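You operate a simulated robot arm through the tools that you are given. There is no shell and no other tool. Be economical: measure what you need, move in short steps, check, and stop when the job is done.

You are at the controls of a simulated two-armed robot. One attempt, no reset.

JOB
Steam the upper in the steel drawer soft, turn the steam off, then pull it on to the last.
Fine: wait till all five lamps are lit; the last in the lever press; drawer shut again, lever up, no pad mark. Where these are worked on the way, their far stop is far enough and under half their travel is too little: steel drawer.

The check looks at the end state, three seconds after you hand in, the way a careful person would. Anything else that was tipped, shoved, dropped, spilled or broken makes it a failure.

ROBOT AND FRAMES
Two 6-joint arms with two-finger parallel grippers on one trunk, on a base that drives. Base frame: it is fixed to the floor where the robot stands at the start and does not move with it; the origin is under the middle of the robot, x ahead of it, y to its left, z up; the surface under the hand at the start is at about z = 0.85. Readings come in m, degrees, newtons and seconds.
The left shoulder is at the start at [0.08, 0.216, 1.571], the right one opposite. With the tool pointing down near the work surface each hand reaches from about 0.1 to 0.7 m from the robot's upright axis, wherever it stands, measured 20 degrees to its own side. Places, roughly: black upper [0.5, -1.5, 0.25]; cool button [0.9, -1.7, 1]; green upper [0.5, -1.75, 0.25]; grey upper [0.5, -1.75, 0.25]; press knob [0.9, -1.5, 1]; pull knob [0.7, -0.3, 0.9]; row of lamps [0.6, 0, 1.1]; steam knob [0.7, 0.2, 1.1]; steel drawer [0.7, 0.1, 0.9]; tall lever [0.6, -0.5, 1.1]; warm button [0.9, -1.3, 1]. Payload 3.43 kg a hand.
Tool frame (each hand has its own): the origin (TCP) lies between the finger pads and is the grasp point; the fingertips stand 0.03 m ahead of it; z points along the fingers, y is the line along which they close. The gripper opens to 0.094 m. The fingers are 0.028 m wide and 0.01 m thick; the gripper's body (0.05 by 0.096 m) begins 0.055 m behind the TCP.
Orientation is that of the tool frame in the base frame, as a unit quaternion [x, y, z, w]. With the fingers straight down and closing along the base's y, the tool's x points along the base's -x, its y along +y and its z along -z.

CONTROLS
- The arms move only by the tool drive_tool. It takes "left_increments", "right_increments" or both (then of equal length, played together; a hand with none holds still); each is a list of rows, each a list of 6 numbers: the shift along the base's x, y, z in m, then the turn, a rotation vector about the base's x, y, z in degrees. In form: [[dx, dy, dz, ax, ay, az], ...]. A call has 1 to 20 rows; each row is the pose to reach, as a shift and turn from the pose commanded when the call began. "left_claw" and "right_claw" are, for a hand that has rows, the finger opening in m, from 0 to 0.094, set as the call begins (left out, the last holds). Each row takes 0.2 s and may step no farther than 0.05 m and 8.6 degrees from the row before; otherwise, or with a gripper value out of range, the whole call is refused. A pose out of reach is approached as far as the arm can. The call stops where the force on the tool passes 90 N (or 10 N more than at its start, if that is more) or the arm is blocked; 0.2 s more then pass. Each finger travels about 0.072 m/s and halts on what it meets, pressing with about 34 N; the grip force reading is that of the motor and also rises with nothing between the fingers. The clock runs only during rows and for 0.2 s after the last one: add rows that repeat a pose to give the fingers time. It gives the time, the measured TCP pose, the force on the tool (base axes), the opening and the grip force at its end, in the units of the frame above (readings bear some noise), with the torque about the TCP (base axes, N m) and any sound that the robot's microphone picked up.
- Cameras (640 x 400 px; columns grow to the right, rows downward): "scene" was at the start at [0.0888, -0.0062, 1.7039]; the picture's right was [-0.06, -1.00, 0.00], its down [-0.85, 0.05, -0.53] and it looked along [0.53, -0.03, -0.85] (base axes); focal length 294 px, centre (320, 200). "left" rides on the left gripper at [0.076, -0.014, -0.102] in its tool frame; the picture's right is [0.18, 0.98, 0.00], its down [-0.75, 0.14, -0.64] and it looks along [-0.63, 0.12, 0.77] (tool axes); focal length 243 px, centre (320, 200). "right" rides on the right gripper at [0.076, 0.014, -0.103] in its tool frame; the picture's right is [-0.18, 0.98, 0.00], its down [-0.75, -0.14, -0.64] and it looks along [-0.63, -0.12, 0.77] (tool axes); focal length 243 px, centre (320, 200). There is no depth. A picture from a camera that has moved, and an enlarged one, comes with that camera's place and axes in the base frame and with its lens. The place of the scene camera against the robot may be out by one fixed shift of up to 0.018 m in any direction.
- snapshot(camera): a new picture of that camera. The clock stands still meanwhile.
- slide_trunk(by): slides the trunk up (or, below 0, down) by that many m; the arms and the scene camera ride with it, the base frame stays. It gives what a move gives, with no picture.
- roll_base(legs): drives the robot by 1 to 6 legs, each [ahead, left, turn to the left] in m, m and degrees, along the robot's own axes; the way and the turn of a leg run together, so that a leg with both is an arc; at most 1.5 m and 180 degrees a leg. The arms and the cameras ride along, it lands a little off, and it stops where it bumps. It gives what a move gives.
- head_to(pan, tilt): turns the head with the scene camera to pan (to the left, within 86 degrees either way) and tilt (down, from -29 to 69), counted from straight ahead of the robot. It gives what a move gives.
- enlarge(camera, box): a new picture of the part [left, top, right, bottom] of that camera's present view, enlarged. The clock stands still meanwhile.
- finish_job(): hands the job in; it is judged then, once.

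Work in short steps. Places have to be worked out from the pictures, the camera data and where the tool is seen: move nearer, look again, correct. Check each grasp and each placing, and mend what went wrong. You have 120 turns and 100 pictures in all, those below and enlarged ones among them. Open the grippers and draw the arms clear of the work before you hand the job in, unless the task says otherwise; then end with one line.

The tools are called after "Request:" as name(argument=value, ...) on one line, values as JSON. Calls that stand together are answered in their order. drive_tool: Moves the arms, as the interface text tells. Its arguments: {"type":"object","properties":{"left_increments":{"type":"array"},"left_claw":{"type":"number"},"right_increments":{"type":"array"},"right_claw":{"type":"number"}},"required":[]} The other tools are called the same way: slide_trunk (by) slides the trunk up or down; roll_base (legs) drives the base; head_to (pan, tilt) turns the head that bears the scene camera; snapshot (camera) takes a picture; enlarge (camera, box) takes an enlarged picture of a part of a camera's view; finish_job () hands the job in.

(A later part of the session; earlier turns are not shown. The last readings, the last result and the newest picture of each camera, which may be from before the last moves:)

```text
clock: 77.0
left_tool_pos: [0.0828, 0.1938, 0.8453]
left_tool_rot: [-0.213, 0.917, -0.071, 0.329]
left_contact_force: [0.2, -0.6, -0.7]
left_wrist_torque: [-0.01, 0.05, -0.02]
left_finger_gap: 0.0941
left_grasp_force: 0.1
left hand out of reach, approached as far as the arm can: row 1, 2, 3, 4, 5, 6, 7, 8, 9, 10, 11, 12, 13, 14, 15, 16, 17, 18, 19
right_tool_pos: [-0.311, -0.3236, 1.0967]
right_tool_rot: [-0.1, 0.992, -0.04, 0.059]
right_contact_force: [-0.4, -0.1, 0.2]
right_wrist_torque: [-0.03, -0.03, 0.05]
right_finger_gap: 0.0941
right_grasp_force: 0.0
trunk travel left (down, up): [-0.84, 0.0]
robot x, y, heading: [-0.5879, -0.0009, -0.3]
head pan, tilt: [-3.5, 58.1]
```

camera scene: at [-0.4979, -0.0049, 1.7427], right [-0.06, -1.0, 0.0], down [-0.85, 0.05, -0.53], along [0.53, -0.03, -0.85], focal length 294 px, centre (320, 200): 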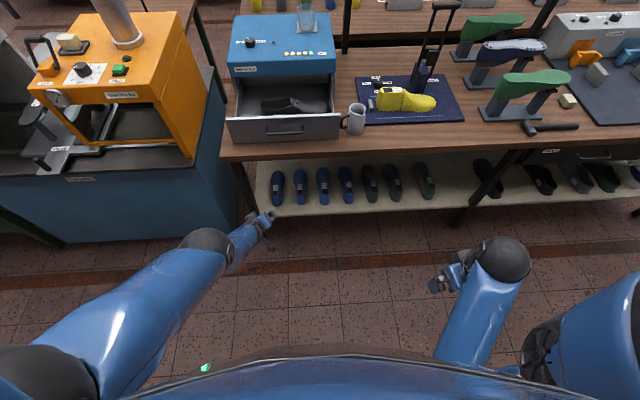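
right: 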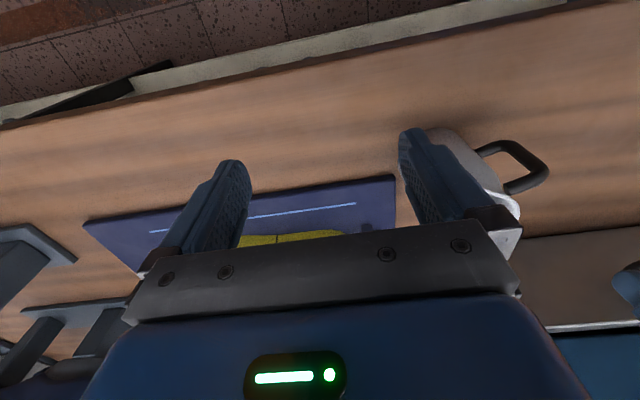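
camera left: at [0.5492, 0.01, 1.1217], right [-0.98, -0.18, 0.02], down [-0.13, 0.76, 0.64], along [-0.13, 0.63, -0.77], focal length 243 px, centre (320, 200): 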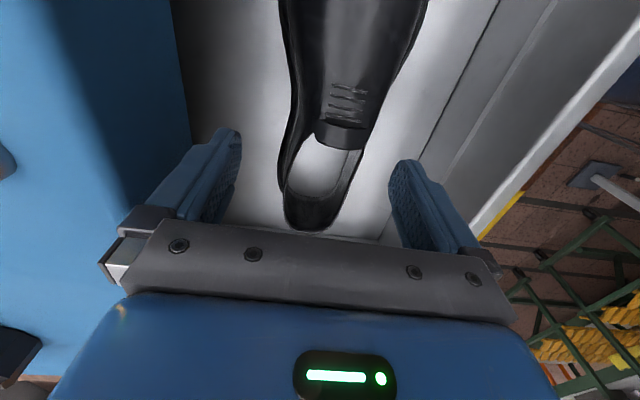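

Re-reading the numbers: the command resets to the approached pose, so the arm is now fully stretched outward. From here I'll move up with slight inward motion, so the elbow bends to the proper side.

Request:
drive_tool(left_increments=[[0.015, 0, 0.035, 0, 0, 0], [0.028, 0, 0.07, 0, 0, 0], [0.035, 0, 0.11, 0, 0, 0], [0.035, 0, 0.15, 0, 0, 0], [0.02, 0, 0.18, 0, 0, 0], [0.0, 0, 0.2, 0, 0, 0]])

Request:
snapshot(camera="scene")

```text
clock: 78.4
left_tool_pos: [0.0745, 0.1904, 1.0314]
left_tool_rot: [-0.214, 0.918, -0.07, 0.328]
left_contact_force: [0.2, -0.1, 0.1]
left_wrist_torque: [0.01, 0.05, 0.03]
left_finger_gap: 0.094
left_grasp_force: 0.0
right_tool_pos: [-0.3111, -0.3229, 1.0955]
right_tool_rot: [-0.099, 0.993, -0.04, 0.059]
right_contact_force: [-0.1, 0.2, -0.9]
right_wrist_torque: [0.0, 0.0, 0.0]
right_finger_gap: 0.0939
right_grasp_force: 0.1
trunk travel left (down, up): [-0.84, 0.0]
robot x, y, heading: [-0.5885, 0.0001, -0.2]
head pan, tilt: [-3.5, 58.1]
```

```text
46 pictures are left
camera scene: at [-0.4999, -0.0055, 1.7429], right [-0.06, -1.0, 0.0], down [-0.85, 0.05, -0.53], along [0.53, -0.03, -0.85], focal length 294 px, centre (320, 200)
```

scene: 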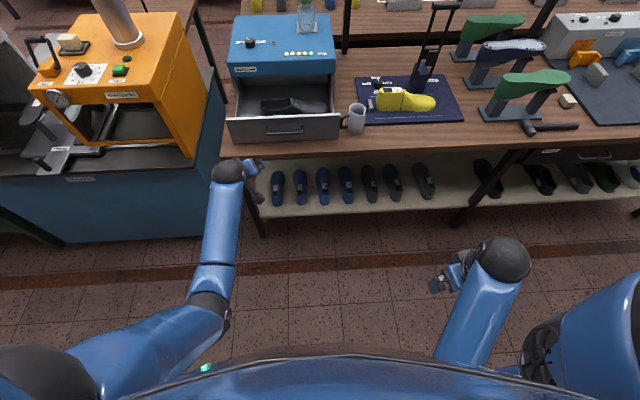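

The elbow is bent properly again, no flags. Now inspect the upper and the mug.

Request:
enlarge(camera="scene", box=[220, 50, 380, 150])

```text
4.00 times, centred on (300, 100) of scene
camera zoom: at [-0.4999, -0.0055, 1.7429], right [-0.06, -1.0, 0.0], down [-0.85, 0.05, -0.53], along [0.53, -0.03, -0.85], focal length 1176 px, centre (400, 600)
```

zoom: 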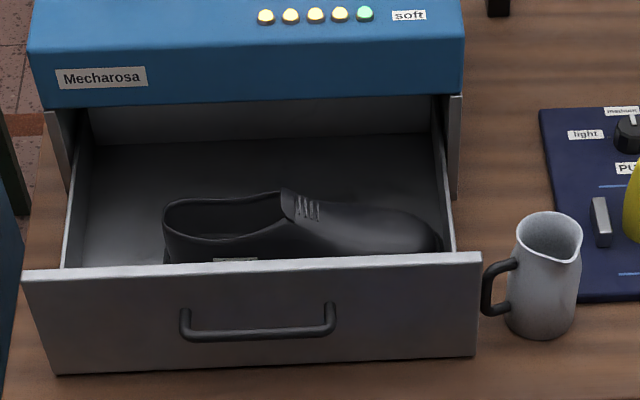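

Upper is still well placed and the mug has clearance. Straighten the left tool to vertical while pulling in, then yaw to 90°.

Request:
drive_tool(left_increments=[[-0.03, 0, -0.01, 0, 8, 0], [-0.06, 0, -0.02, 0, 16, 0], [-0.09, 0, -0.03, 0, 24, 0], [-0.11, 0, -0.03, 0, 32, 0], [-0.12, 0, -0.03, 0, 39, 0]])

Request:
drive_tool(left_increments=[[0, 0, 0, 0, 0, 8], [0, 0, 0, 0, 0, 16], [0, 0, 0, 0, 0, 24], [0, 0, 0, 0, 0, 32], [0, 0, 0, 0, 0, 40], [0, 0, 0, 0, 0, 48], [0, 0, 0, 0, 0, 56], [0, 0, 0, 0, 0, 63]])

```text
clock: 79.6
left_tool_pos: [-0.0459, 0.1865, 0.9978]
left_tool_rot: [-0.225, 0.974, 0.006, 0.003]
left_contact_force: [-0.4, 0.5, 0.0]
left_wrist_torque: [0.01, -0.02, -0.01]
left_finger_gap: 0.0939
left_grasp_force: 0.1
right_tool_pos: [-0.3104, -0.3234, 1.0951]
right_tool_rot: [-0.1, 0.992, -0.04, 0.059]
right_contact_force: [-0.1, -1.2, 0.1]
right_wrist_torque: [0.03, 0.0, 0.01]
right_finger_gap: 0.094
right_grasp_force: 0.0
trunk travel left (down, up): [-0.84, 0.0]
robot x, y, heading: [-0.5877, 0.0005, -0.1]
head pan, tilt: [-3.5, 58.1]
```

```text
clock: 81.4
left_tool_pos: [-0.0461, 0.1878, 0.999]
left_tool_rot: [-0.701, 0.713, 0.006, 0.0]
left_contact_force: [-0.1, -0.9, 0.3]
left_wrist_torque: [0.01, 0.0, 0.02]
left_finger_gap: 0.0943
left_grasp_force: 0.1
right_tool_pos: [-0.3104, -0.3253, 1.096]
right_tool_rot: [-0.099, 0.992, -0.039, 0.06]
right_contact_force: [0.7, 0.1, -1.2]
right_wrist_torque: [-0.02, -0.01, -0.01]
right_finger_gap: 0.0939
right_grasp_force: 0.0
trunk travel left (down, up): [-0.84, 0.0]
robot x, y, heading: [-0.5881, -0.0006, 0.2]
head pan, tilt: [-3.5, 58.1]
```

Raise the hand to clear the drawer front (~0.965), then drive ahead 0.52 m and 0.09 m right so the hand arrives above the upper.

Request:
drive_tool(left_increments=[[0, 0, 0.025, 0, 0, 0], [0, 0, 0.05, 0, 0, 0], [0, 0, 0.05, 0, 0, 0]])

Request:
roll_base(legs=[[0.52, -0.09, 0]])

Request:
snapshot(camera="left")

Request:
snapshot(camera="scene")

```text
clock: 82.2
left_tool_pos: [-0.0442, 0.1848, 1.0485]
left_tool_rot: [-0.7, 0.714, 0.007, 0.0]
left_contact_force: [-0.1, 0.0, -0.9]
left_wrist_torque: [0.0, 0.03, -0.02]
left_finger_gap: 0.0943
left_grasp_force: 0.1
right_tool_pos: [-0.3097, -0.3244, 1.0952]
right_tool_rot: [-0.099, 0.993, -0.039, 0.058]
right_contact_force: [1.0, -0.1, -0.3]
right_wrist_torque: [-0.02, -0.03, 0.02]
right_finger_gap: 0.0939
right_grasp_force: 0.0
trunk travel left (down, up): [-0.84, 0.0]
robot x, y, heading: [-0.5879, -0.0028, -0.2]
head pan, tilt: [-3.5, 58.1]
```

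```text
clock: 85.3
left_tool_pos: [0.4839, 0.0993, 1.0494]
left_tool_rot: [-0.702, 0.712, 0.006, 0.001]
left_contact_force: [0.3, 0.7, -0.6]
left_wrist_torque: [0.02, -0.02, 0.01]
left_finger_gap: 0.094
left_grasp_force: 0.1
right_tool_pos: [0.2205, -0.4121, 1.096]
right_tool_rot: [-0.102, 0.992, -0.04, 0.06]
right_contact_force: [0.4, -0.3, 0.4]
right_wrist_torque: [0.03, -0.03, 0.04]
right_finger_gap: 0.0942
right_grasp_force: 0.1
trunk travel left (down, up): [-0.84, 0.0]
robot x, y, heading: [-0.0554, -0.089, 0.0]
head pan, tilt: [-3.5, 58.1]
```

```text
44 pictures are left
camera left: at [0.4966, 0.0234, 1.1502], right [-0.99, -0.17, 0.01], down [-0.13, 0.75, 0.65], along [-0.11, 0.64, -0.76], focal length 243 px, centre (320, 200)
```

left: 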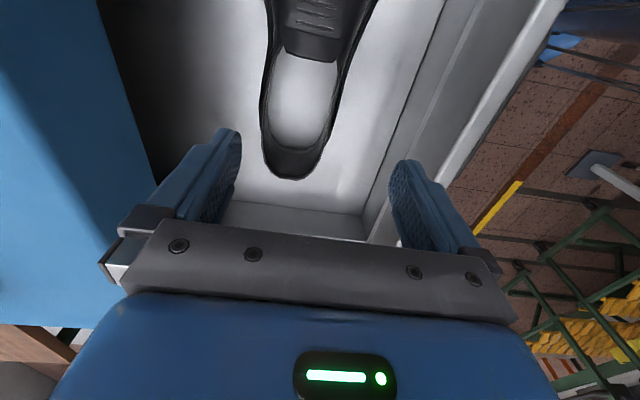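

```text
43 pictures are left
camera scene: at [0.0296, -0.0943, 1.7429], right [-0.06, -1.0, 0.0], down [-0.85, 0.05, -0.53], along [0.53, -0.03, -0.85], focal length 294 px, centre (320, 200)
```

scene: 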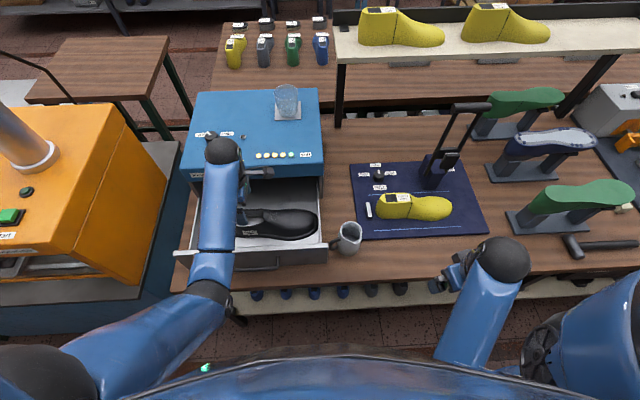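

Clean posture now. Throat is at about (0.497, 0.057), heel end (0.50, 0.19). Align at (0.498, 0.065) and go down to 0.93.

Request:
drive_tool(left_increments=[[0.014, -0.034, 0, 0, 0, 0], [0.014, -0.034, -0.04, 0, 0, 0], [0.014, -0.034, -0.08, 0, 0, 0], [0.014, -0.034, -0.11, 0, 0, 0], [0.014, -0.034, -0.115, 0, 0, 0]])

Request:
snapshot(camera="left")

```text
clock: 86.5
left_tool_pos: [0.5001, 0.0636, 0.9339]
left_tool_rot: [-0.703, 0.711, 0.007, 0.0]
left_contact_force: [-0.3, -0.2, 0.4]
left_wrist_torque: [0.0, -0.04, 0.03]
left_finger_gap: 0.0939
left_grasp_force: 0.0
right_tool_pos: [0.2218, -0.412, 1.0962]
right_tool_rot: [-0.101, 0.992, -0.04, 0.059]
right_contact_force: [0.1, 0.8, 0.0]
right_wrist_torque: [0.03, 0.0, -0.02]
right_finger_gap: 0.094
right_grasp_force: 0.1
trunk travel left (down, up): [-0.84, 0.0]
robot x, y, heading: [-0.056, -0.0916, 0.1]
head pan, tilt: [-3.5, 58.1]
```

```text
42 pictures are left
camera left: at [0.5121, -0.0127, 1.0349], right [-0.99, -0.17, 0.01], down [-0.12, 0.75, 0.65], along [-0.12, 0.64, -0.76], focal length 243 px, centre (320, 200)
```

left: 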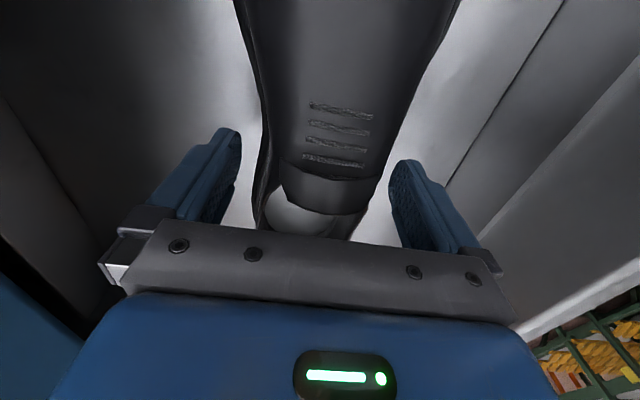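

Centred. Lower another 3 cm watching for contact.

Request:
drive_tool(left_increments=[[0, 0, -0.01, 0, 0, 0], [0, 0, -0.02, 0, 0, 0], [0, 0, -0.03, 0, 0, 0], [0, 0, -0.03, 0, 0, 0]])

```text
clock: 87.5
left_tool_pos: [0.4995, 0.0638, 0.9029]
left_tool_rot: [-0.703, 0.712, 0.006, 0.0]
left_contact_force: [-1.7, -1.0, 0.9]
left_wrist_torque: [0.0, -0.01, 0.02]
left_finger_gap: 0.094
left_grasp_force: 0.0
right_tool_pos: [0.2234, -0.4127, 1.0958]
right_tool_rot: [-0.101, 0.992, -0.04, 0.059]
right_contact_force: [0.2, 1.0, 1.1]
right_wrist_torque: [0.0, 0.02, 0.02]
right_finger_gap: 0.094
right_grasp_force: 0.0
trunk travel left (down, up): [-0.84, 0.0]
robot x, y, heading: [-0.0581, -0.082, 0.1]
head pan, tilt: [-3.5, 58.1]
```

No contact at tips ≈0.873. Close and lift slightly to test.

Request:
drive_tool(left_increments=[[0, 0, 0, 0, 0, 0], [0, 0, 0, 0, 0, 0], [0, 0, 0, 0, 0, 0], [0, 0, 0, 0, 0, 0], [0, 0, 0, 0, 0, 0]], left_claw=0.02)

Request:
drive_tool(left_increments=[[0, 0, 0.008, 0, 0, 0], [0, 0, 0.016, 0, 0, 0], [0, 0, 0.03, 0, 0, 0], [0, 0, 0.03, 0, 0, 0]])

Request:
snapshot(camera="left")

```text
clock: 88.7
left_tool_pos: [0.4998, 0.0645, 0.9032]
left_tool_rot: [-0.702, 0.712, 0.007, 0.0]
left_contact_force: [0.7, 0.4, 0.4]
left_wrist_torque: [0.02, 0.01, 0.02]
left_finger_gap: 0.08
left_grasp_force: 33.6
right_tool_pos: [0.2224, -0.4132, 1.0957]
right_tool_rot: [-0.101, 0.992, -0.039, 0.059]
right_contact_force: [-0.4, 0.5, 0.2]
right_wrist_torque: [0.0, 0.0, -0.04]
right_finger_gap: 0.0939
right_grasp_force: 0.1
trunk travel left (down, up): [-0.84, 0.0]
robot x, y, heading: [-0.0591, -0.0883, 0.1]
head pan, tilt: [-3.5, 58.1]
```

```text
clock: 89.7
left_tool_pos: [0.4989, 0.0649, 0.9344]
left_tool_rot: [-0.702, 0.712, 0.006, 0.0]
left_contact_force: [0.3, 0.6, -0.5]
left_wrist_torque: [-0.03, -0.01, 0.02]
left_finger_gap: 0.0799
left_grasp_force: 34.5
right_tool_pos: [0.2218, -0.4123, 1.0958]
right_tool_rot: [-0.1, 0.992, -0.039, 0.058]
right_contact_force: [0.7, -0.6, 0.4]
right_wrist_torque: [-0.03, 0.01, -0.03]
right_finger_gap: 0.094
right_grasp_force: 0.2
trunk travel left (down, up): [-0.84, 0.0]
robot x, y, heading: [-0.0547, -0.0871, 0.3]
head pan, tilt: [-3.5, 58.1]
```

```text
41 pictures are left
camera left: at [0.5123, -0.0106, 1.0343], right [-0.99, -0.17, 0.01], down [-0.12, 0.75, 0.65], along [-0.12, 0.64, -0.76], focal length 243 px, centre (320, 200)
```

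left: 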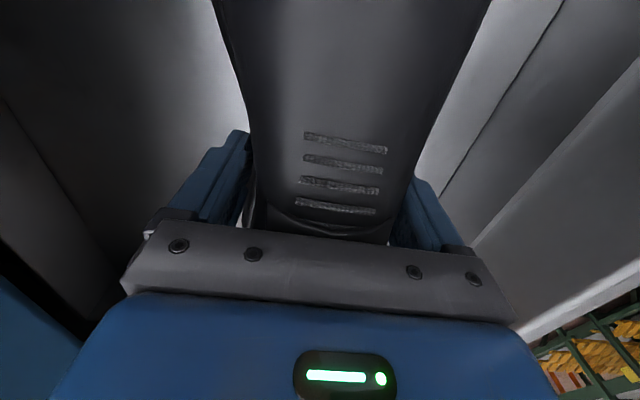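

Held firmly (80 mm). Lift to z≈1.05 and back a little, then check.

Request:
drive_tool(left_increments=[[0, 0, 0.03, 0, 0, 0], [0, 0, 0.06, 0, 0, 0], [-0.01, 0, 0.09, 0, 0, 0], [-0.02, 0, 0.115, 0, 0, 0], [-0.02, 0, 0.115, 0, 0, 0]])

Request:
snapshot(camera="scene")

```text
clock: 90.9
left_tool_pos: [0.4803, 0.0655, 1.0485]
left_tool_rot: [-0.702, 0.712, 0.007, 0.0]
left_contact_force: [0.6, 0.1, -1.8]
left_wrist_torque: [-0.01, 0.02, 0.0]
left_finger_gap: 0.0798
left_grasp_force: 33.5
right_tool_pos: [0.223, -0.4122, 1.096]
right_tool_rot: [-0.101, 0.992, -0.039, 0.059]
right_contact_force: [-1.0, 0.2, 1.0]
right_wrist_torque: [-0.01, 0.01, 0.0]
right_finger_gap: 0.0942
right_grasp_force: 0.1
trunk travel left (down, up): [-0.84, 0.0]
robot x, y, heading: [-0.0567, -0.0904, 0.2]
head pan, tilt: [-3.5, 58.1]
```

```text
40 pictures are left
camera scene: at [0.033, -0.0948, 1.7427], right [-0.06, -1.0, 0.0], down [-0.85, 0.05, -0.53], along [0.53, -0.03, -0.85], focal length 294 px, centre (320, 200)
```

scene: 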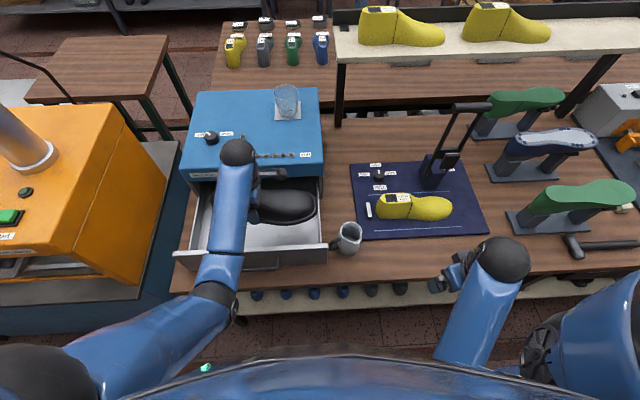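

Upper is lifted cleanly. Drive 0.47 m right, then look.

Request:
roll_base(legs=[[0, -0.47, 0]])

Request:
snapshot(camera="scene")

Request:
snapshot(camera="left")

```text
clock: 93.7
left_tool_pos: [0.4824, -0.3874, 1.0469]
left_tool_rot: [-0.706, 0.708, 0.005, 0.0]
left_contact_force: [-0.1, 0.8, -0.9]
left_wrist_torque: [-0.01, 0.0, 0.01]
left_finger_gap: 0.0795
left_grasp_force: 34.2
right_tool_pos: [0.2306, -0.8703, 1.0971]
right_tool_rot: [-0.107, 0.992, -0.042, 0.059]
right_contact_force: [0.1, -0.3, -0.1]
right_wrist_torque: [-0.05, 0.0, -0.01]
right_finger_gap: 0.094
right_grasp_force: 0.0
trunk travel left (down, up): [-0.84, 0.0]
robot x, y, heading: [-0.0517, -0.5514, 0.8]
head pan, tilt: [-3.5, 58.1]
```

```text
39 pictures are left
camera scene: at [0.0369, -0.5522, 1.7427], right [-0.05, -1.0, 0.0], down [-0.85, 0.04, -0.53], along [0.53, -0.03, -0.85], focal length 294 px, centre (320, 200)
```

scene: 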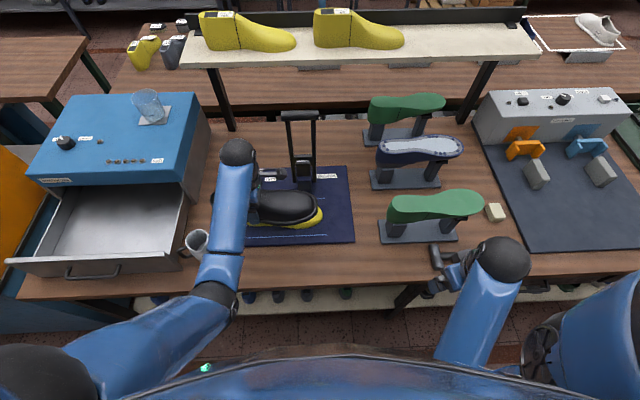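

```text
38 pictures are left
camera left: at [0.4961, -0.4638, 1.1481], right [-0.98, -0.18, 0.01], down [-0.13, 0.75, 0.65], along [-0.12, 0.64, -0.76], focal length 243 px, centre (320, 200)
```

left: 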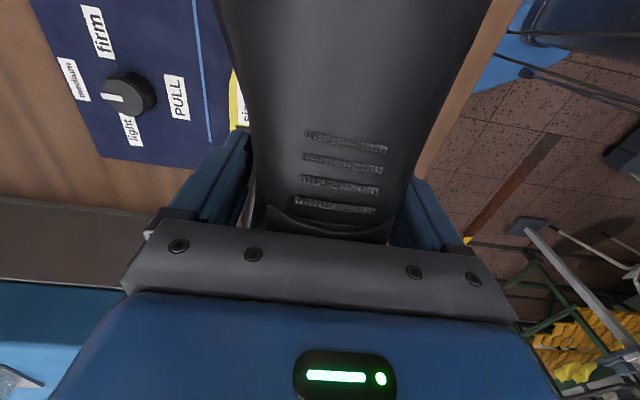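

Request:
enlarge(camera="scene", box=[200, 100, 370, 260])

```text
2.50 times, centred on (285, 180) of scene
camera zoom: at [0.0369, -0.5522, 1.7427], right [-0.05, -1.0, 0.0], down [-0.85, 0.04, -0.53], along [0.53, -0.03, -0.85], focal length 735 px, centre (408, 250)
```

zoom: 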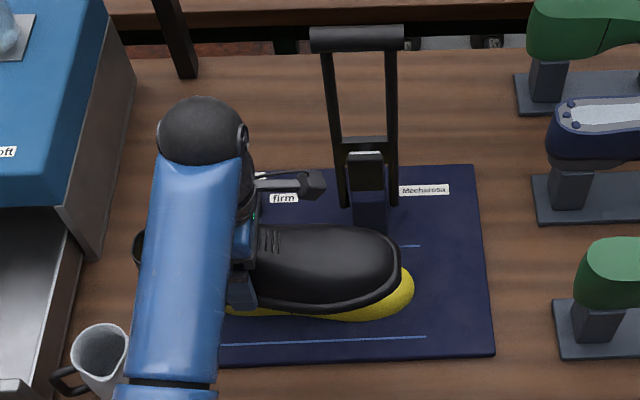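

The last's centre, cross-checked with the left camera (scene bias ≈ −13 mm in x), is about x 0.533 with centre y −0.46; the upper's centre sits 0.028 right of the TCP, so I aim TCP at (0.533, −0.433). Shift there at height, then view.

Request:
drive_tool(left_increments=[[0.017, -0.015, 0, 0, 0, 0], [0.034, -0.03, 0, 0, 0, 0], [0.051, -0.046, 0, 0, 0, 0], [0.051, -0.046, 0, 0, 0, 0]])

Request:
slide_trunk(by=-0.04)

Request:
enlarge(camera="scene", box=[200, 80, 370, 240])

Request:
snapshot(camera="left")

```text
clock: 94.7
left_tool_pos: [0.5342, -0.4387, 1.0478]
left_tool_rot: [-0.706, 0.708, 0.006, 0.001]
left_contact_force: [0.1, 0.0, -0.4]
left_wrist_torque: [0.0, -0.01, 0.03]
left_finger_gap: 0.0797
left_grasp_force: 33.7
right_tool_pos: [0.2299, -0.8731, 1.0959]
right_tool_rot: [-0.107, 0.992, -0.039, 0.059]
right_contact_force: [-0.4, -0.2, -1.1]
right_wrist_torque: [0.02, 0.01, 0.02]
right_finger_gap: 0.0942
right_grasp_force: 0.0
trunk travel left (down, up): [-0.84, 0.0]
robot x, y, heading: [-0.0525, -0.5517, 0.6]
head pan, tilt: [-3.5, 58.1]
```

```text
clock: 95.5
left_tool_pos: [0.5341, -0.438, 1.0077]
left_tool_rot: [-0.706, 0.708, 0.006, 0.0]
left_contact_force: [-0.1, -1.0, 0.1]
left_wrist_torque: [0.02, 0.0, 0.0]
left_finger_gap: 0.0797
left_grasp_force: 33.5
right_tool_pos: [0.2298, -0.8711, 1.0561]
right_tool_rot: [-0.106, 0.992, -0.039, 0.06]
right_contact_force: [0.5, 0.1, -0.4]
right_wrist_torque: [-0.02, -0.02, -0.01]
right_finger_gap: 0.094
right_grasp_force: 0.0
trunk travel left (down, up): [-0.8, 0.04]
robot x, y, heading: [-0.052, -0.5499, 0.7]
head pan, tilt: [-3.5, 58.1]
```

```text
2.50 times, centred on (285, 160) of scene
camera zoom: at [0.0368, -0.5553, 1.7025], right [-0.05, -1.0, 0.0], down [-0.85, 0.04, -0.53], along [0.53, -0.02, -0.85], focal length 735 px, centre (408, 300)
```

zoom: 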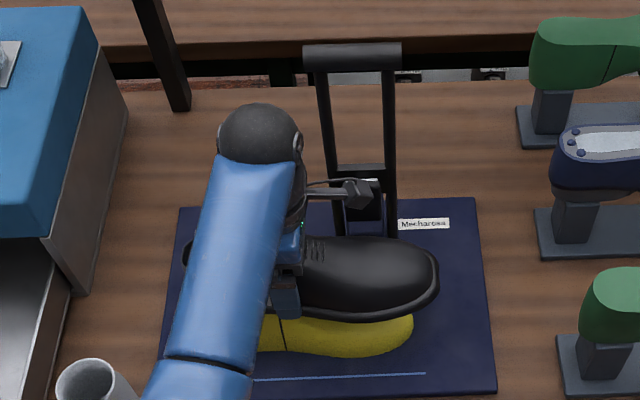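

```text
35 pictures are left
camera left: at [0.5481, -0.5135, 1.1079], right [-0.98, -0.18, 0.01], down [-0.13, 0.75, 0.65], along [-0.12, 0.64, -0.76], focal length 243 px, centre (320, 200)
```

left: 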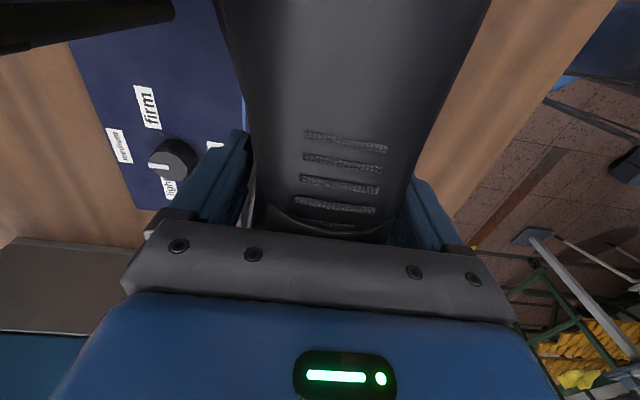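

In the same picture, upper and last toe tips agree in x, and the upper's centre is ~8 mm too far right. Shift +7 mm in y and lower 5 cm, then check.

Request:
drive_tool(left_increments=[[0, 0.007, 0, 0, 0, 0], [0, 0.007, -0.015, 0, 0, 0], [0, 0.007, -0.03, 0, 0, 0], [0, 0.007, -0.045, 0, 0, 0], [0, 0.007, -0.045, 0, 0, 0]])

Request:
enlarge(camera="scene", box=[200, 80, 370, 240])

```text
clock: 96.7
left_tool_pos: [0.5349, -0.4317, 0.9632]
left_tool_rot: [-0.706, 0.709, 0.006, -0.001]
left_contact_force: [0.0, -0.5, -1.8]
left_wrist_torque: [0.01, 0.0, 0.01]
left_finger_gap: 0.0795
left_grasp_force: 34.3
right_tool_pos: [0.2302, -0.8717, 1.0556]
right_tool_rot: [-0.106, 0.992, -0.039, 0.06]
right_contact_force: [0.2, 0.2, 0.0]
right_wrist_torque: [0.02, -0.01, 0.0]
right_finger_gap: 0.0939
right_grasp_force: 0.0
trunk travel left (down, up): [-0.8, 0.04]
robot x, y, heading: [-0.051, -0.551, 0.7]
head pan, tilt: [-3.5, 58.1]
```

```text
2.50 times, centred on (285, 160) of scene
camera zoom: at [0.0371, -0.5555, 1.7027], right [-0.05, -1.0, 0.0], down [-0.85, 0.04, -0.53], along [0.53, -0.02, -0.85], focal length 735 px, centre (408, 300)
```

zoom: 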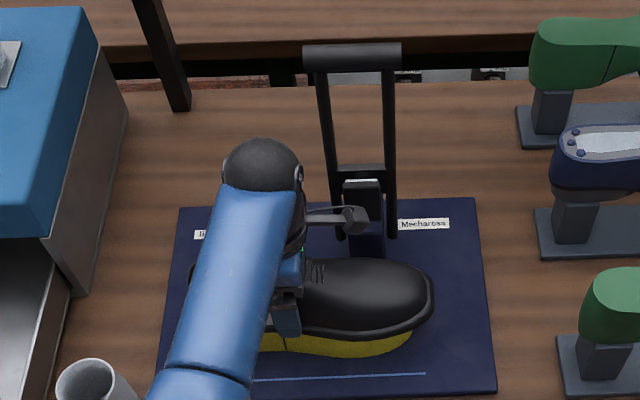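

Converging over the last with no force. Continue down 5.5 cm slowly.

Request:
drive_tool(left_increments=[[0, 0, -0.012, 0, 0, 0], [0, 0, -0.024, 0, 0, 0], [0, 0, -0.036, 0, 0, 0], [0, 0, -0.045, 0, 0, 0], [0, 0, -0.052, 0, 0, 0], [0, 0, -0.052, 0, 0, 0]])

Request:
enlarge(camera="scene", box=[200, 80, 370, 240])

```text
clock: 98.1
left_tool_pos: [0.5317, -0.4323, 0.9061]
left_tool_rot: [-0.705, 0.709, 0.009, -0.004]
left_contact_force: [-1.6, 2.3, 3.2]
left_wrist_torque: [-0.77, -0.06, -0.16]
left_finger_gap: 0.079
left_grasp_force: 33.5
right_tool_pos: [0.2299, -0.871, 1.0567]
right_tool_rot: [-0.107, 0.992, -0.04, 0.058]
right_contact_force: [0.2, 0.9, -0.4]
right_wrist_torque: [-0.03, 0.01, -0.03]
right_finger_gap: 0.0941
right_grasp_force: 0.1
trunk travel left (down, up): [-0.8, 0.04]
robot x, y, heading: [-0.0516, -0.5468, 0.8]
head pan, tilt: [-3.5, 58.1]
```

```text
2.50 times, centred on (285, 160) of scene
camera zoom: at [0.0387, -0.5548, 1.7022], right [-0.05, -1.0, 0.0], down [-0.85, 0.04, -0.53], along [0.53, -0.03, -0.85], focal length 735 px, centre (408, 300)
```

zoom: 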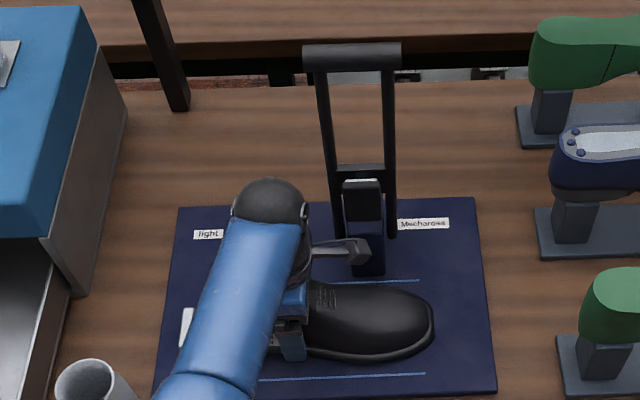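

It's down over the last with light contact. Open and check before rising.

Request:
drive_tool(left_increments=[[0, 0, 0, 0, 0, 0], [0, 0, 0, 0, 0, 0], [0, 0, 0, 0, 0, 0], [0, 0, 0.02, 0, 0, 0], [0, 0, 0.04, 0, 0, 0], [0, 0, 0.07, 0, 0, 0], [-0.02, 0, 0.1, 0, 0, 0], [-0.02, 0, 0.1, 0, 0, 0]], left_claw=0.094)

Request:
snapshot(camera="left")

Request:
enlarge(camera="scene", box=[200, 80, 370, 240])

```text
clock: 99.9
left_tool_pos: [0.5154, -0.4312, 1.0126]
left_tool_rot: [-0.706, 0.708, 0.006, 0.001]
left_contact_force: [0.0, 0.4, -0.8]
left_wrist_torque: [0.02, -0.03, 0.02]
left_finger_gap: 0.094
left_grasp_force: 0.1
right_tool_pos: [0.2294, -0.8705, 1.0558]
right_tool_rot: [-0.108, 0.992, -0.04, 0.059]
right_contact_force: [0.6, -0.4, -0.3]
right_wrist_torque: [-0.03, 0.02, 0.05]
right_finger_gap: 0.0939
right_grasp_force: 0.0
trunk travel left (down, up): [-0.8, 0.04]
robot x, y, heading: [-0.0491, -0.5502, 0.9]
head pan, tilt: [-3.5, 58.1]
```

```text
32 pictures are left
camera left: at [0.5288, -0.5064, 1.1124], right [-0.98, -0.18, 0.01], down [-0.13, 0.75, 0.65], along [-0.12, 0.64, -0.76], focal length 243 px, centre (320, 200)
```

left: 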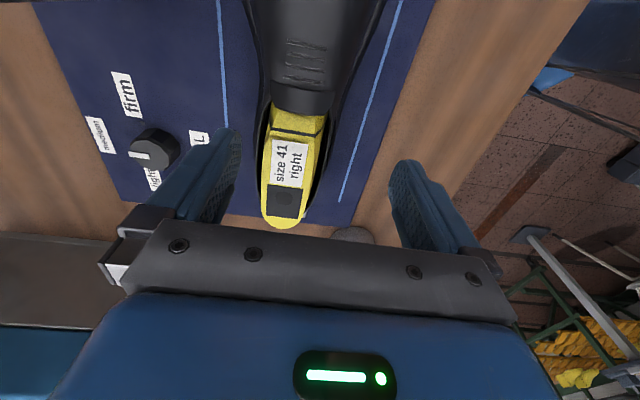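

```text
2.50 times, centred on (285, 160) of scene
camera zoom: at [0.0363, -0.5554, 1.7028], right [-0.05, -1.0, 0.0], down [-0.85, 0.04, -0.53], along [0.53, -0.02, -0.85], focal length 735 px, centre (408, 300)
```

zoom: 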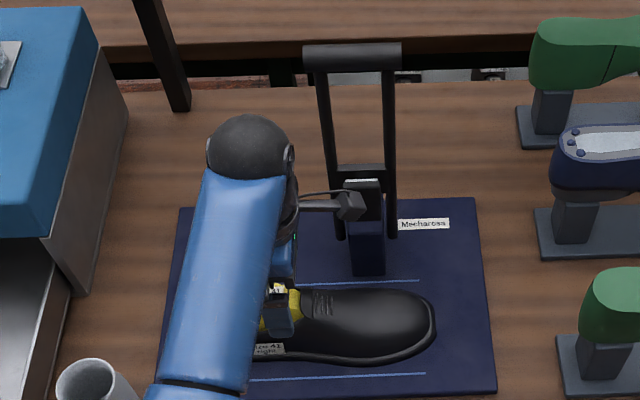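

The last's cone shows through the collar. I'll withdraw the left hand to see the whole thing clearly.

Request:
drive_tool(left_increments=[[-0.045, 0.01, 0, 0, 0, 0], [-0.09, 0.02, 0, 0, 0, 0], [-0.135, 0.04, 0, 0, 0, 0], [-0.175, 0.06, 0, 0, 0, 0], [-0.21, 0.09, -0.01, 0, 0, 0], [-0.21, 0.12, -0.01, 0, 0, 0], [-0.21, 0.16, -0.01, 0, 0, 0]])

Request:
enlarge(camera="scene", box=[200, 40, 370, 240])

```text
clock: 101.5
left_tool_pos: [0.306, -0.2738, 0.9998]
left_tool_rot: [-0.706, 0.709, 0.005, 0.001]
left_contact_force: [-1.2, 0.8, -0.1]
left_wrist_torque: [-0.01, 0.0, 0.0]
left_finger_gap: 0.094
left_grasp_force: 0.0
left hand out of reach, approached as far as the arm can: row 3, 4, 5, 6, 7
right_tool_pos: [0.2305, -0.8712, 1.0549]
right_tool_rot: [-0.107, 0.992, -0.04, 0.059]
right_contact_force: [-0.3, 0.0, -0.2]
right_wrist_torque: [-0.01, 0.05, 0.0]
right_finger_gap: 0.0941
right_grasp_force: 0.1
trunk travel left (down, up): [-0.8, 0.04]
robot x, y, heading: [-0.0532, -0.5513, 1.0]
head pan, tilt: [-3.5, 58.1]
```

```text
2.00 times, centred on (285, 140) of scene
camera zoom: at [0.0385, -0.5546, 1.7026], right [-0.05, -1.0, 0.0], down [-0.85, 0.04, -0.53], along [0.53, -0.02, -0.85], focal length 588 px, centre (390, 320)
```

zoom: 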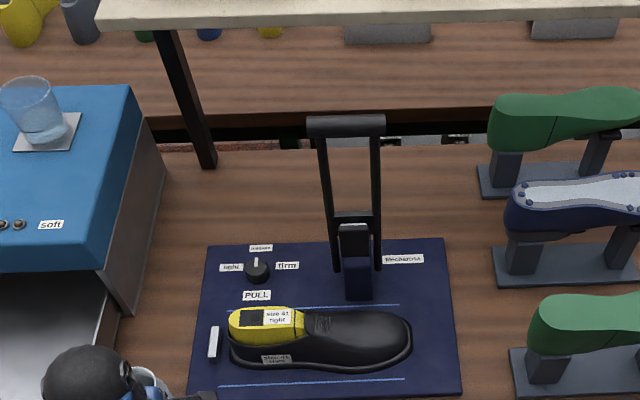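

The upper sits neatly over the last. The lever bar triangulates to about (0.645, −0.52, 1.21). I'll raise the trunk and reposition the base back and left so the right arm faces the lever.

Request:
slide_trunk(by=0.04)

Request:
roll_base(legs=[[-0.17, 0, -0.8], [0, 0.2, 0]])

Request:
snapshot(camera="scene")

```text
clock: 102.4
left_tool_pos: [0.3035, -0.2752, 1.0399]
left_tool_rot: [-0.706, 0.709, 0.006, 0.0]
left_contact_force: [0.2, -0.2, -1.0]
left_wrist_torque: [-0.01, -0.01, 0.0]
left_finger_gap: 0.0944
left_grasp_force: 0.0
right_tool_pos: [0.23, -0.8703, 1.0953]
right_tool_rot: [-0.107, 0.992, -0.039, 0.059]
right_contact_force: [0.4, -0.7, -0.3]
right_wrist_torque: [-0.03, 0.04, -0.02]
right_finger_gap: 0.094
right_grasp_force: 0.0
trunk travel left (down, up): [-0.84, 0.0]
robot x, y, heading: [-0.0525, -0.5508, 0.9]
head pan, tilt: [-3.5, 58.1]
```

```text
clock: 105.0
left_tool_pos: [0.1359, -0.088, 1.0421]
left_tool_rot: [-0.7, 0.714, 0.008, 0.002]
left_contact_force: [-0.2, -0.4, 0.0]
left_wrist_torque: [0.04, -0.02, 0.01]
left_finger_gap: 0.0938
left_grasp_force: 0.1
right_tool_pos: [0.0524, -0.6833, 1.0949]
right_tool_rot: [-0.099, 0.993, -0.038, 0.059]
right_contact_force: [-0.6, -0.7, -0.7]
right_wrist_torque: [0.02, -0.04, 0.01]
right_finger_gap: 0.0942
right_grasp_force: 0.1
trunk travel left (down, up): [-0.84, 0.0]
robot x, y, heading: [-0.2271, -0.3568, -0.0]
head pan, tilt: [-3.5, 58.1]
```

```text
29 pictures are left
camera scene: at [-0.1356, -0.3679, 1.7427], right [-0.06, -1.0, 0.0], down [-0.85, 0.05, -0.53], along [0.53, -0.03, -0.85], focal length 294 px, centre (320, 200)
```

scene: 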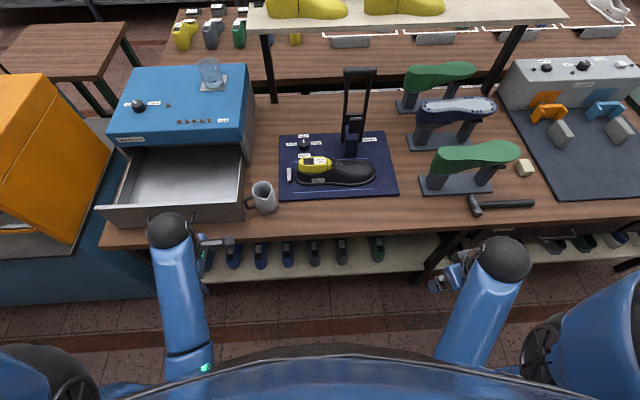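

Yaw the right hand −101° in place (over open floor).

Request:
drive_tool(right_increments=[[0, 0, -0.01, 0, 0, -8.4], [0, 0.01, -0.02, 0, 0, -16.8], [0, 0.02, -0.02, 0, 0, -25.2], [0, 0.03, -0.02, 0, 0, -33.6], [0, 0.04, -0.02, 0, 0, -42], [0, 0.05, -0.02, 0, 0, -50.4], [0, 0.06, -0.02, 0, 0, -58.8], [0, 0.07, -0.02, 0, 0, -67.2], [0, 0.08, -0.02, 0, 0, -75.6], [0, 0.09, -0.02, 0, 0, -84], [0, 0.1, -0.02, 0, 0, -92.4], [0, 0.11, -0.02, 0, 0, -100.8]], right_claw=0.08)

```text
clock: 107.6
left_tool_pos: [0.1378, -0.0854, 1.0385]
left_tool_rot: [-0.701, 0.713, 0.006, 0.0]
left_contact_force: [-0.5, -0.6, 0.2]
left_wrist_torque: [-0.01, -0.01, -0.03]
left_finger_gap: 0.094
left_grasp_force: 0.0
right_tool_pos: [0.0363, -0.5783, 1.032]
right_tool_rot: [0.702, 0.709, -0.068, 0.009]
right_contact_force: [1.2, 0.2, 1.0]
right_wrist_torque: [0.0, -0.03, -0.02]
right_finger_gap: 0.08
right_grasp_force: 0.0
right hand out of reach, approached as far as the arm can: row 7, 8, 9, 10, 11, 12
trunk travel left (down, up): [-0.84, 0.0]
robot x, y, heading: [-0.2279, -0.3573, -0.3]
head pan, tilt: [-3.5, 58.1]
```

Now tilt to the 45° forward pose while moving ahead and up toward the lever.

Request:
drive_tool(right_increments=[[0.035, 0.007, 0.013, 0.84, -7.1, 0.36], [0.07, 0.014, 0.026, 1.7, -14.2, 0.7], [0.105, 0.02, 0.04, 2.5, -21.3, 1.07], [0.14, 0.027, 0.055, 3.4, -28.4, 1.43], [0.18, 0.034, 0.07, 4.2, -35.5, 1.8], [0.22, 0.041, 0.085, 5.1, -42.6, 2.15], [0.26, 0.048, 0.1, 5.9, -49.7, 2.5]])

Request:
snapshot(camera="right")

```text
clock: 109.2
left_tool_pos: [0.1379, -0.0844, 1.0397]
left_tool_rot: [-0.7, 0.714, 0.006, 0.001]
left_contact_force: [0.9, 0.8, 0.2]
left_wrist_torque: [0.0, 0.04, 0.02]
left_finger_gap: 0.0938
left_grasp_force: 0.0
right_tool_pos: [0.2993, -0.5307, 1.1276]
right_tool_rot: [0.651, 0.658, 0.266, 0.27]
right_contact_force: [0.3, 0.7, 0.8]
right_wrist_torque: [0.02, -0.02, -0.01]
right_finger_gap: 0.0801
right_grasp_force: 0.0
trunk travel left (down, up): [-0.84, 0.0]
robot x, y, heading: [-0.2222, -0.3554, -0.0]
head pan, tilt: [-3.5, 58.1]
```

```text
28 pictures are left
camera right: at [0.2358, -0.453, 1.2098], right [0.7, -0.17, 0.69], down [-0.55, -0.75, 0.36], along [0.46, -0.63, -0.62], focal length 243 px, centre (320, 200)
```

right: 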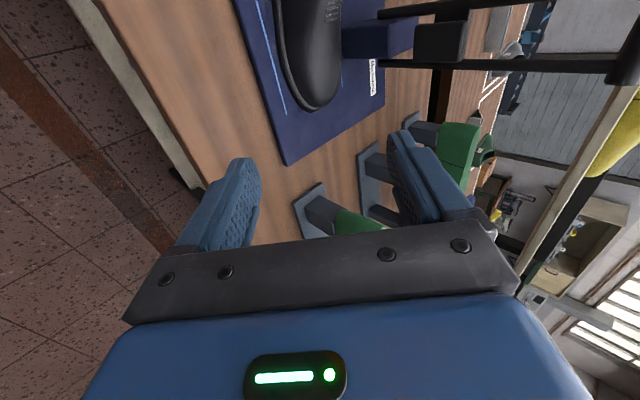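

The lever bar appears at about (0.665, −0.525, 1.22). Move to a pre-grasp point 12 cm short along the 45° line.

Request:
drive_tool(right_increments=[[0.02, 0.001, 0.035, 0, 0, 0], [0.05, 0.002, 0.065, 0, 0, 0], [0.085, 0.003, 0.09, 0, 0, 0], [0.12, 0.004, 0.115, 0, 0, 0], [0.16, 0.005, 0.135, 0, 0, 0], [0.2, 0.006, 0.155, 0, 0, 0], [0.24, 0.006, 0.165, 0, 0, 0], [0.27, 0.006, 0.172, 0, 0, 0], [0.27, 0.006, 0.172, 0, 0, 0]])

Request:
snapshot(camera="right")

Request:
snapshot(camera="scene")

```text
clock: 111.2
left_tool_pos: [0.137, -0.0845, 1.0392]
left_tool_rot: [-0.7, 0.714, 0.006, 0.0]
left_contact_force: [0.2, -0.4, 1.1]
left_wrist_torque: [0.02, 0.01, -0.03]
left_finger_gap: 0.0941
left_grasp_force: 0.0
right_tool_pos: [0.5684, -0.5242, 1.3037]
right_tool_rot: [0.651, 0.657, 0.267, 0.27]
right_contact_force: [-0.8, 0.7, -0.4]
right_wrist_torque: [0.01, -0.03, -0.04]
right_finger_gap: 0.0799
right_grasp_force: 0.1
trunk travel left (down, up): [-0.84, 0.0]
robot x, y, heading: [-0.222, -0.3514, 0.0]
head pan, tilt: [-3.5, 58.1]
```

```text
27 pictures are left
camera right: at [0.5069, -0.4475, 1.3848], right [0.7, -0.17, 0.69], down [-0.55, -0.75, 0.37], along [0.46, -0.63, -0.62], focal length 243 px, centre (320, 200)
```

right: 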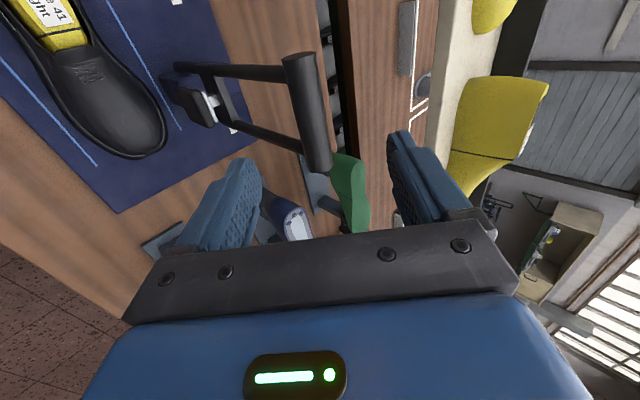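

```text
26 pictures are left
camera scene: at [-0.1357, -0.3615, 1.7427], right [-0.06, -1.0, 0.0], down [-0.85, 0.05, -0.53], along [0.53, -0.03, -0.85], focal length 294 px, centre (320, 200)
```

scene: 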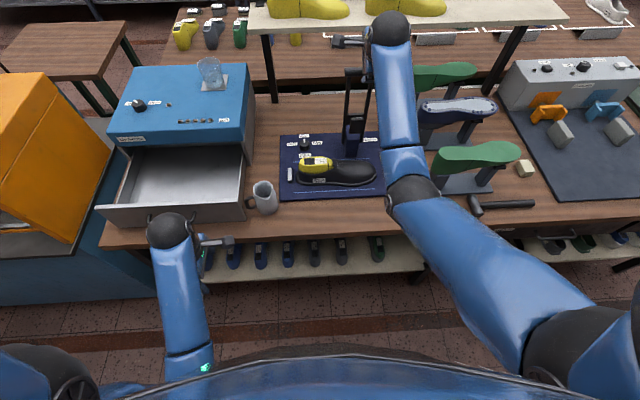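

Bar centre computed at (0.640, −0.531, 1.214). Advance along the approach so it lies between the pads.

Request:
drive_tool(right_increments=[[-0.009, -0.007, -0.009, 0, 0, 0], [0.016, -0.007, -0.034, 0, 0, 0], [0.036, -0.007, -0.054, 0, 0, 0], [0.052, -0.007, -0.07, 0, 0, 0], [0.066, -0.007, -0.084, 0, 0, 0], [0.066, -0.007, -0.084, 0, 0, 0]])

Request:
snapshot(camera="right")

```text
clock: 112.6
left_tool_pos: [0.1373, -0.0843, 1.0402]
left_tool_rot: [-0.7, 0.714, 0.006, 0.001]
left_contact_force: [0.1, 0.0, 0.9]
left_wrist_torque: [0.02, 0.01, 0.0]
left_finger_gap: 0.0941
left_grasp_force: 0.0
right_tool_pos: [0.6354, -0.5333, 1.2185]
right_tool_rot: [0.65, 0.658, 0.266, 0.27]
right_contact_force: [-0.3, 0.4, 0.7]
right_wrist_torque: [0.0, -0.01, -0.04]
right_finger_gap: 0.0797
right_grasp_force: 0.0
trunk travel left (down, up): [-0.84, 0.0]
robot x, y, heading: [-0.2263, -0.3557, -0.2]
head pan, tilt: [-3.5, 58.1]
```

```text
25 pictures are left
camera right: at [0.5725, -0.455, 1.2997], right [0.7, -0.17, 0.69], down [-0.55, -0.75, 0.37], along [0.46, -0.63, -0.62], focal length 243 px, centre (320, 200)
```

right: 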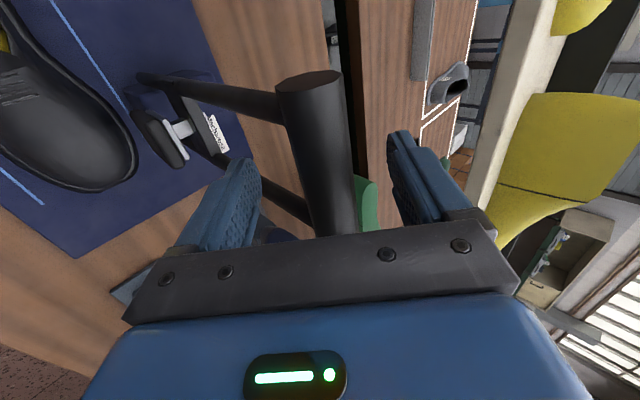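

The bar is centred between the fingers. Close on it.

Request:
drive_tool(right_increments=[[0, 0, 0, 0, 0, 0], [0, 0, 0, 0, 0, 0], [0, 0, 0, 0, 0, 0], [0, 0, 0, 0, 0, 0], [0, 0, 0, 0, 0, 0]], right_claw=0.015)

```text
clock: 113.8
left_tool_pos: [0.1361, -0.0844, 1.0392]
left_tool_rot: [-0.7, 0.714, 0.005, 0.001]
left_contact_force: [0.0, 0.3, 0.1]
left_wrist_torque: [0.0, 0.0, 0.01]
left_finger_gap: 0.0939
left_grasp_force: 0.1
right_tool_pos: [0.635, -0.5322, 1.2197]
right_tool_rot: [0.65, 0.658, 0.267, 0.271]
right_contact_force: [3.8, -0.6, 8.0]
right_wrist_torque: [0.76, -0.33, -0.4]
right_finger_gap: 0.0302
right_grasp_force: 44.8
trunk travel left (down, up): [-0.84, 0.0]
robot x, y, heading: [-0.2247, -0.3543, -0.1]
head pan, tilt: [-3.5, 58.1]
```

Holding the bar (30 mm). Start the arc: first 15°, check forces.

Request:
drive_tool(right_increments=[[-0.022, 0, -0.003, 0, 0, 0], [-0.043, 0, -0.007, 0, 0, 0], [-0.062, 0, -0.012, 0, 0, 0], [-0.08, 0, -0.018, 0, 0, 0]])

Request:
enlarge(camera="scene", box=[270, 20, 420, 210])

```text
clock: 114.8
left_tool_pos: [0.1336, -0.0865, 1.0407]
left_tool_rot: [-0.7, 0.714, 0.005, 0.003]
left_contact_force: [-0.2, -0.7, 0.9]
left_wrist_torque: [-0.02, 0.02, -0.01]
left_finger_gap: 0.094
left_grasp_force: 0.1
right_tool_pos: [0.5499, -0.5321, 1.2032]
right_tool_rot: [0.651, 0.657, 0.266, 0.272]
right_contact_force: [-5.8, -4.3, 14.7]
right_wrist_torque: [0.9, -0.03, -0.11]
right_finger_gap: 0.0302
right_grasp_force: 45.1
trunk travel left (down, up): [-0.84, 0.0]
robot x, y, heading: [-0.2257, -0.3555, -0.3]
head pan, tilt: [-3.5, 58.1]
```

```text
2.11 times, centred on (345, 115) of scene
camera zoom: at [-0.1419, -0.3629, 1.7431], right [-0.06, -1.0, 0.0], down [-0.85, 0.05, -0.53], along [0.53, -0.03, -0.85], focal length 619 px, centre (267, 379)
```

zoom: 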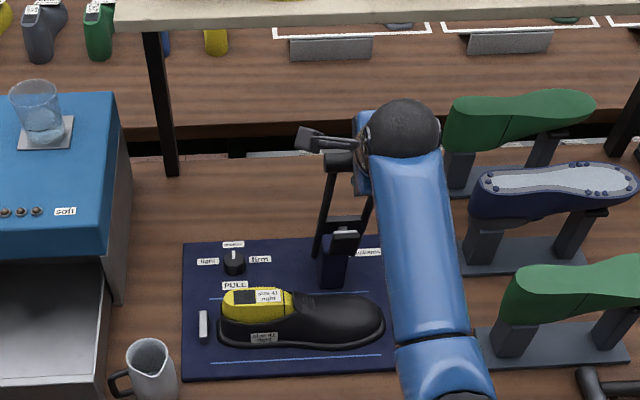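

Lever follows smoothly. Continue another 24° of arc.

Request:
drive_tool(right_increments=[[-0.02, 0, -0.008, 0, 0, 0], [-0.04, 0, -0.017, 0, 0, 0], [-0.06, 0, -0.028, 0, 0, 0], [-0.0775, 0, -0.04, 0, 0, 0], [-0.095, 0, -0.053, 0, 0, 0], [-0.111, 0, -0.067, 0, 0, 0]])

Request:
enlarge(camera="scene", box=[250, 50, 420, 220])

```text
clock: 116.2
left_tool_pos: [0.1378, -0.0845, 1.039]
left_tool_rot: [-0.7, 0.714, 0.005, 0.001]
left_contact_force: [0.3, 0.3, 0.1]
left_wrist_torque: [0.0, 0.04, -0.01]
left_finger_gap: 0.0941
left_grasp_force: 0.1
right_tool_pos: [0.4441, -0.5329, 1.1333]
right_tool_rot: [0.651, 0.658, 0.266, 0.27]
right_contact_force: [-0.9, -0.8, -2.6]
right_wrist_torque: [0.88, 0.09, -0.3]
right_finger_gap: 0.0305
right_grasp_force: 44.7
trunk travel left (down, up): [-0.84, 0.0]
robot x, y, heading: [-0.2252, -0.356, -0.2]
head pan, tilt: [-3.5, 58.1]
```

```text
2.35 times, centred on (335, 135) of scene
camera zoom: at [-0.1345, -0.3625, 1.7425], right [-0.06, -1.0, 0.0], down [-0.85, 0.05, -0.53], along [0.53, -0.03, -0.85], focal length 692 px, centre (285, 353)
```

zoom: 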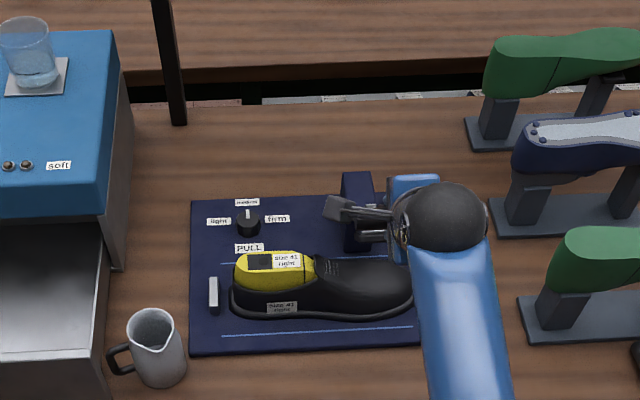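

Forces small. Continue the arc by ~16° in fine rows.

Request:
drive_tool(right_increments=[[-0.015, 0, -0.016, 0, 0, 0], [-0.029, 0, -0.033, 0, 0, 0], [-0.042, 0, -0.051, 0, 0, 0], [-0.054, 0, -0.069, 0, 0, 0]])

Request:
snapshot(camera="right")

```text
clock: 117.2
left_tool_pos: [0.1373, -0.0846, 1.0393]
left_tool_rot: [-0.7, 0.714, 0.007, 0.001]
left_contact_force: [0.4, 0.2, -0.3]
left_wrist_torque: [0.01, 0.01, -0.03]
left_finger_gap: 0.094
left_grasp_force: 0.0
right_tool_pos: [0.3899, -0.5319, 1.0637]
right_tool_rot: [0.651, 0.659, 0.264, 0.27]
right_contact_force: [6.6, -3.6, -6.1]
right_wrist_torque: [0.75, 0.02, -0.18]
right_finger_gap: 0.0306
right_grasp_force: 45.2
trunk travel left (down, up): [-0.84, 0.0]
robot x, y, heading: [-0.2299, -0.3551, -0.0]
head pan, tilt: [-3.5, 58.1]
```

```text
22 pictures are left
camera right: at [0.328, -0.4547, 1.145], right [0.7, -0.17, 0.69], down [-0.54, -0.75, 0.37], along [0.46, -0.63, -0.62], focal length 243 px, centre (320, 200)
```

right: 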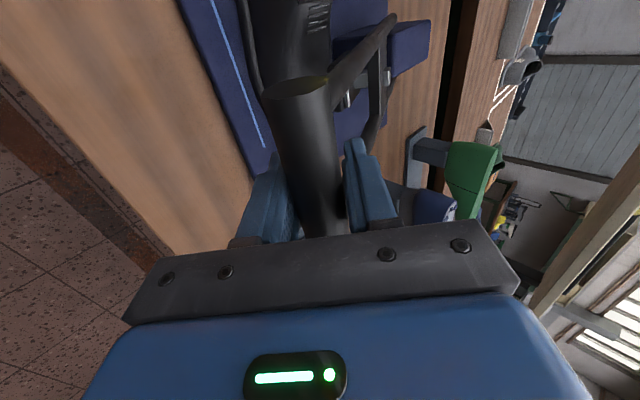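

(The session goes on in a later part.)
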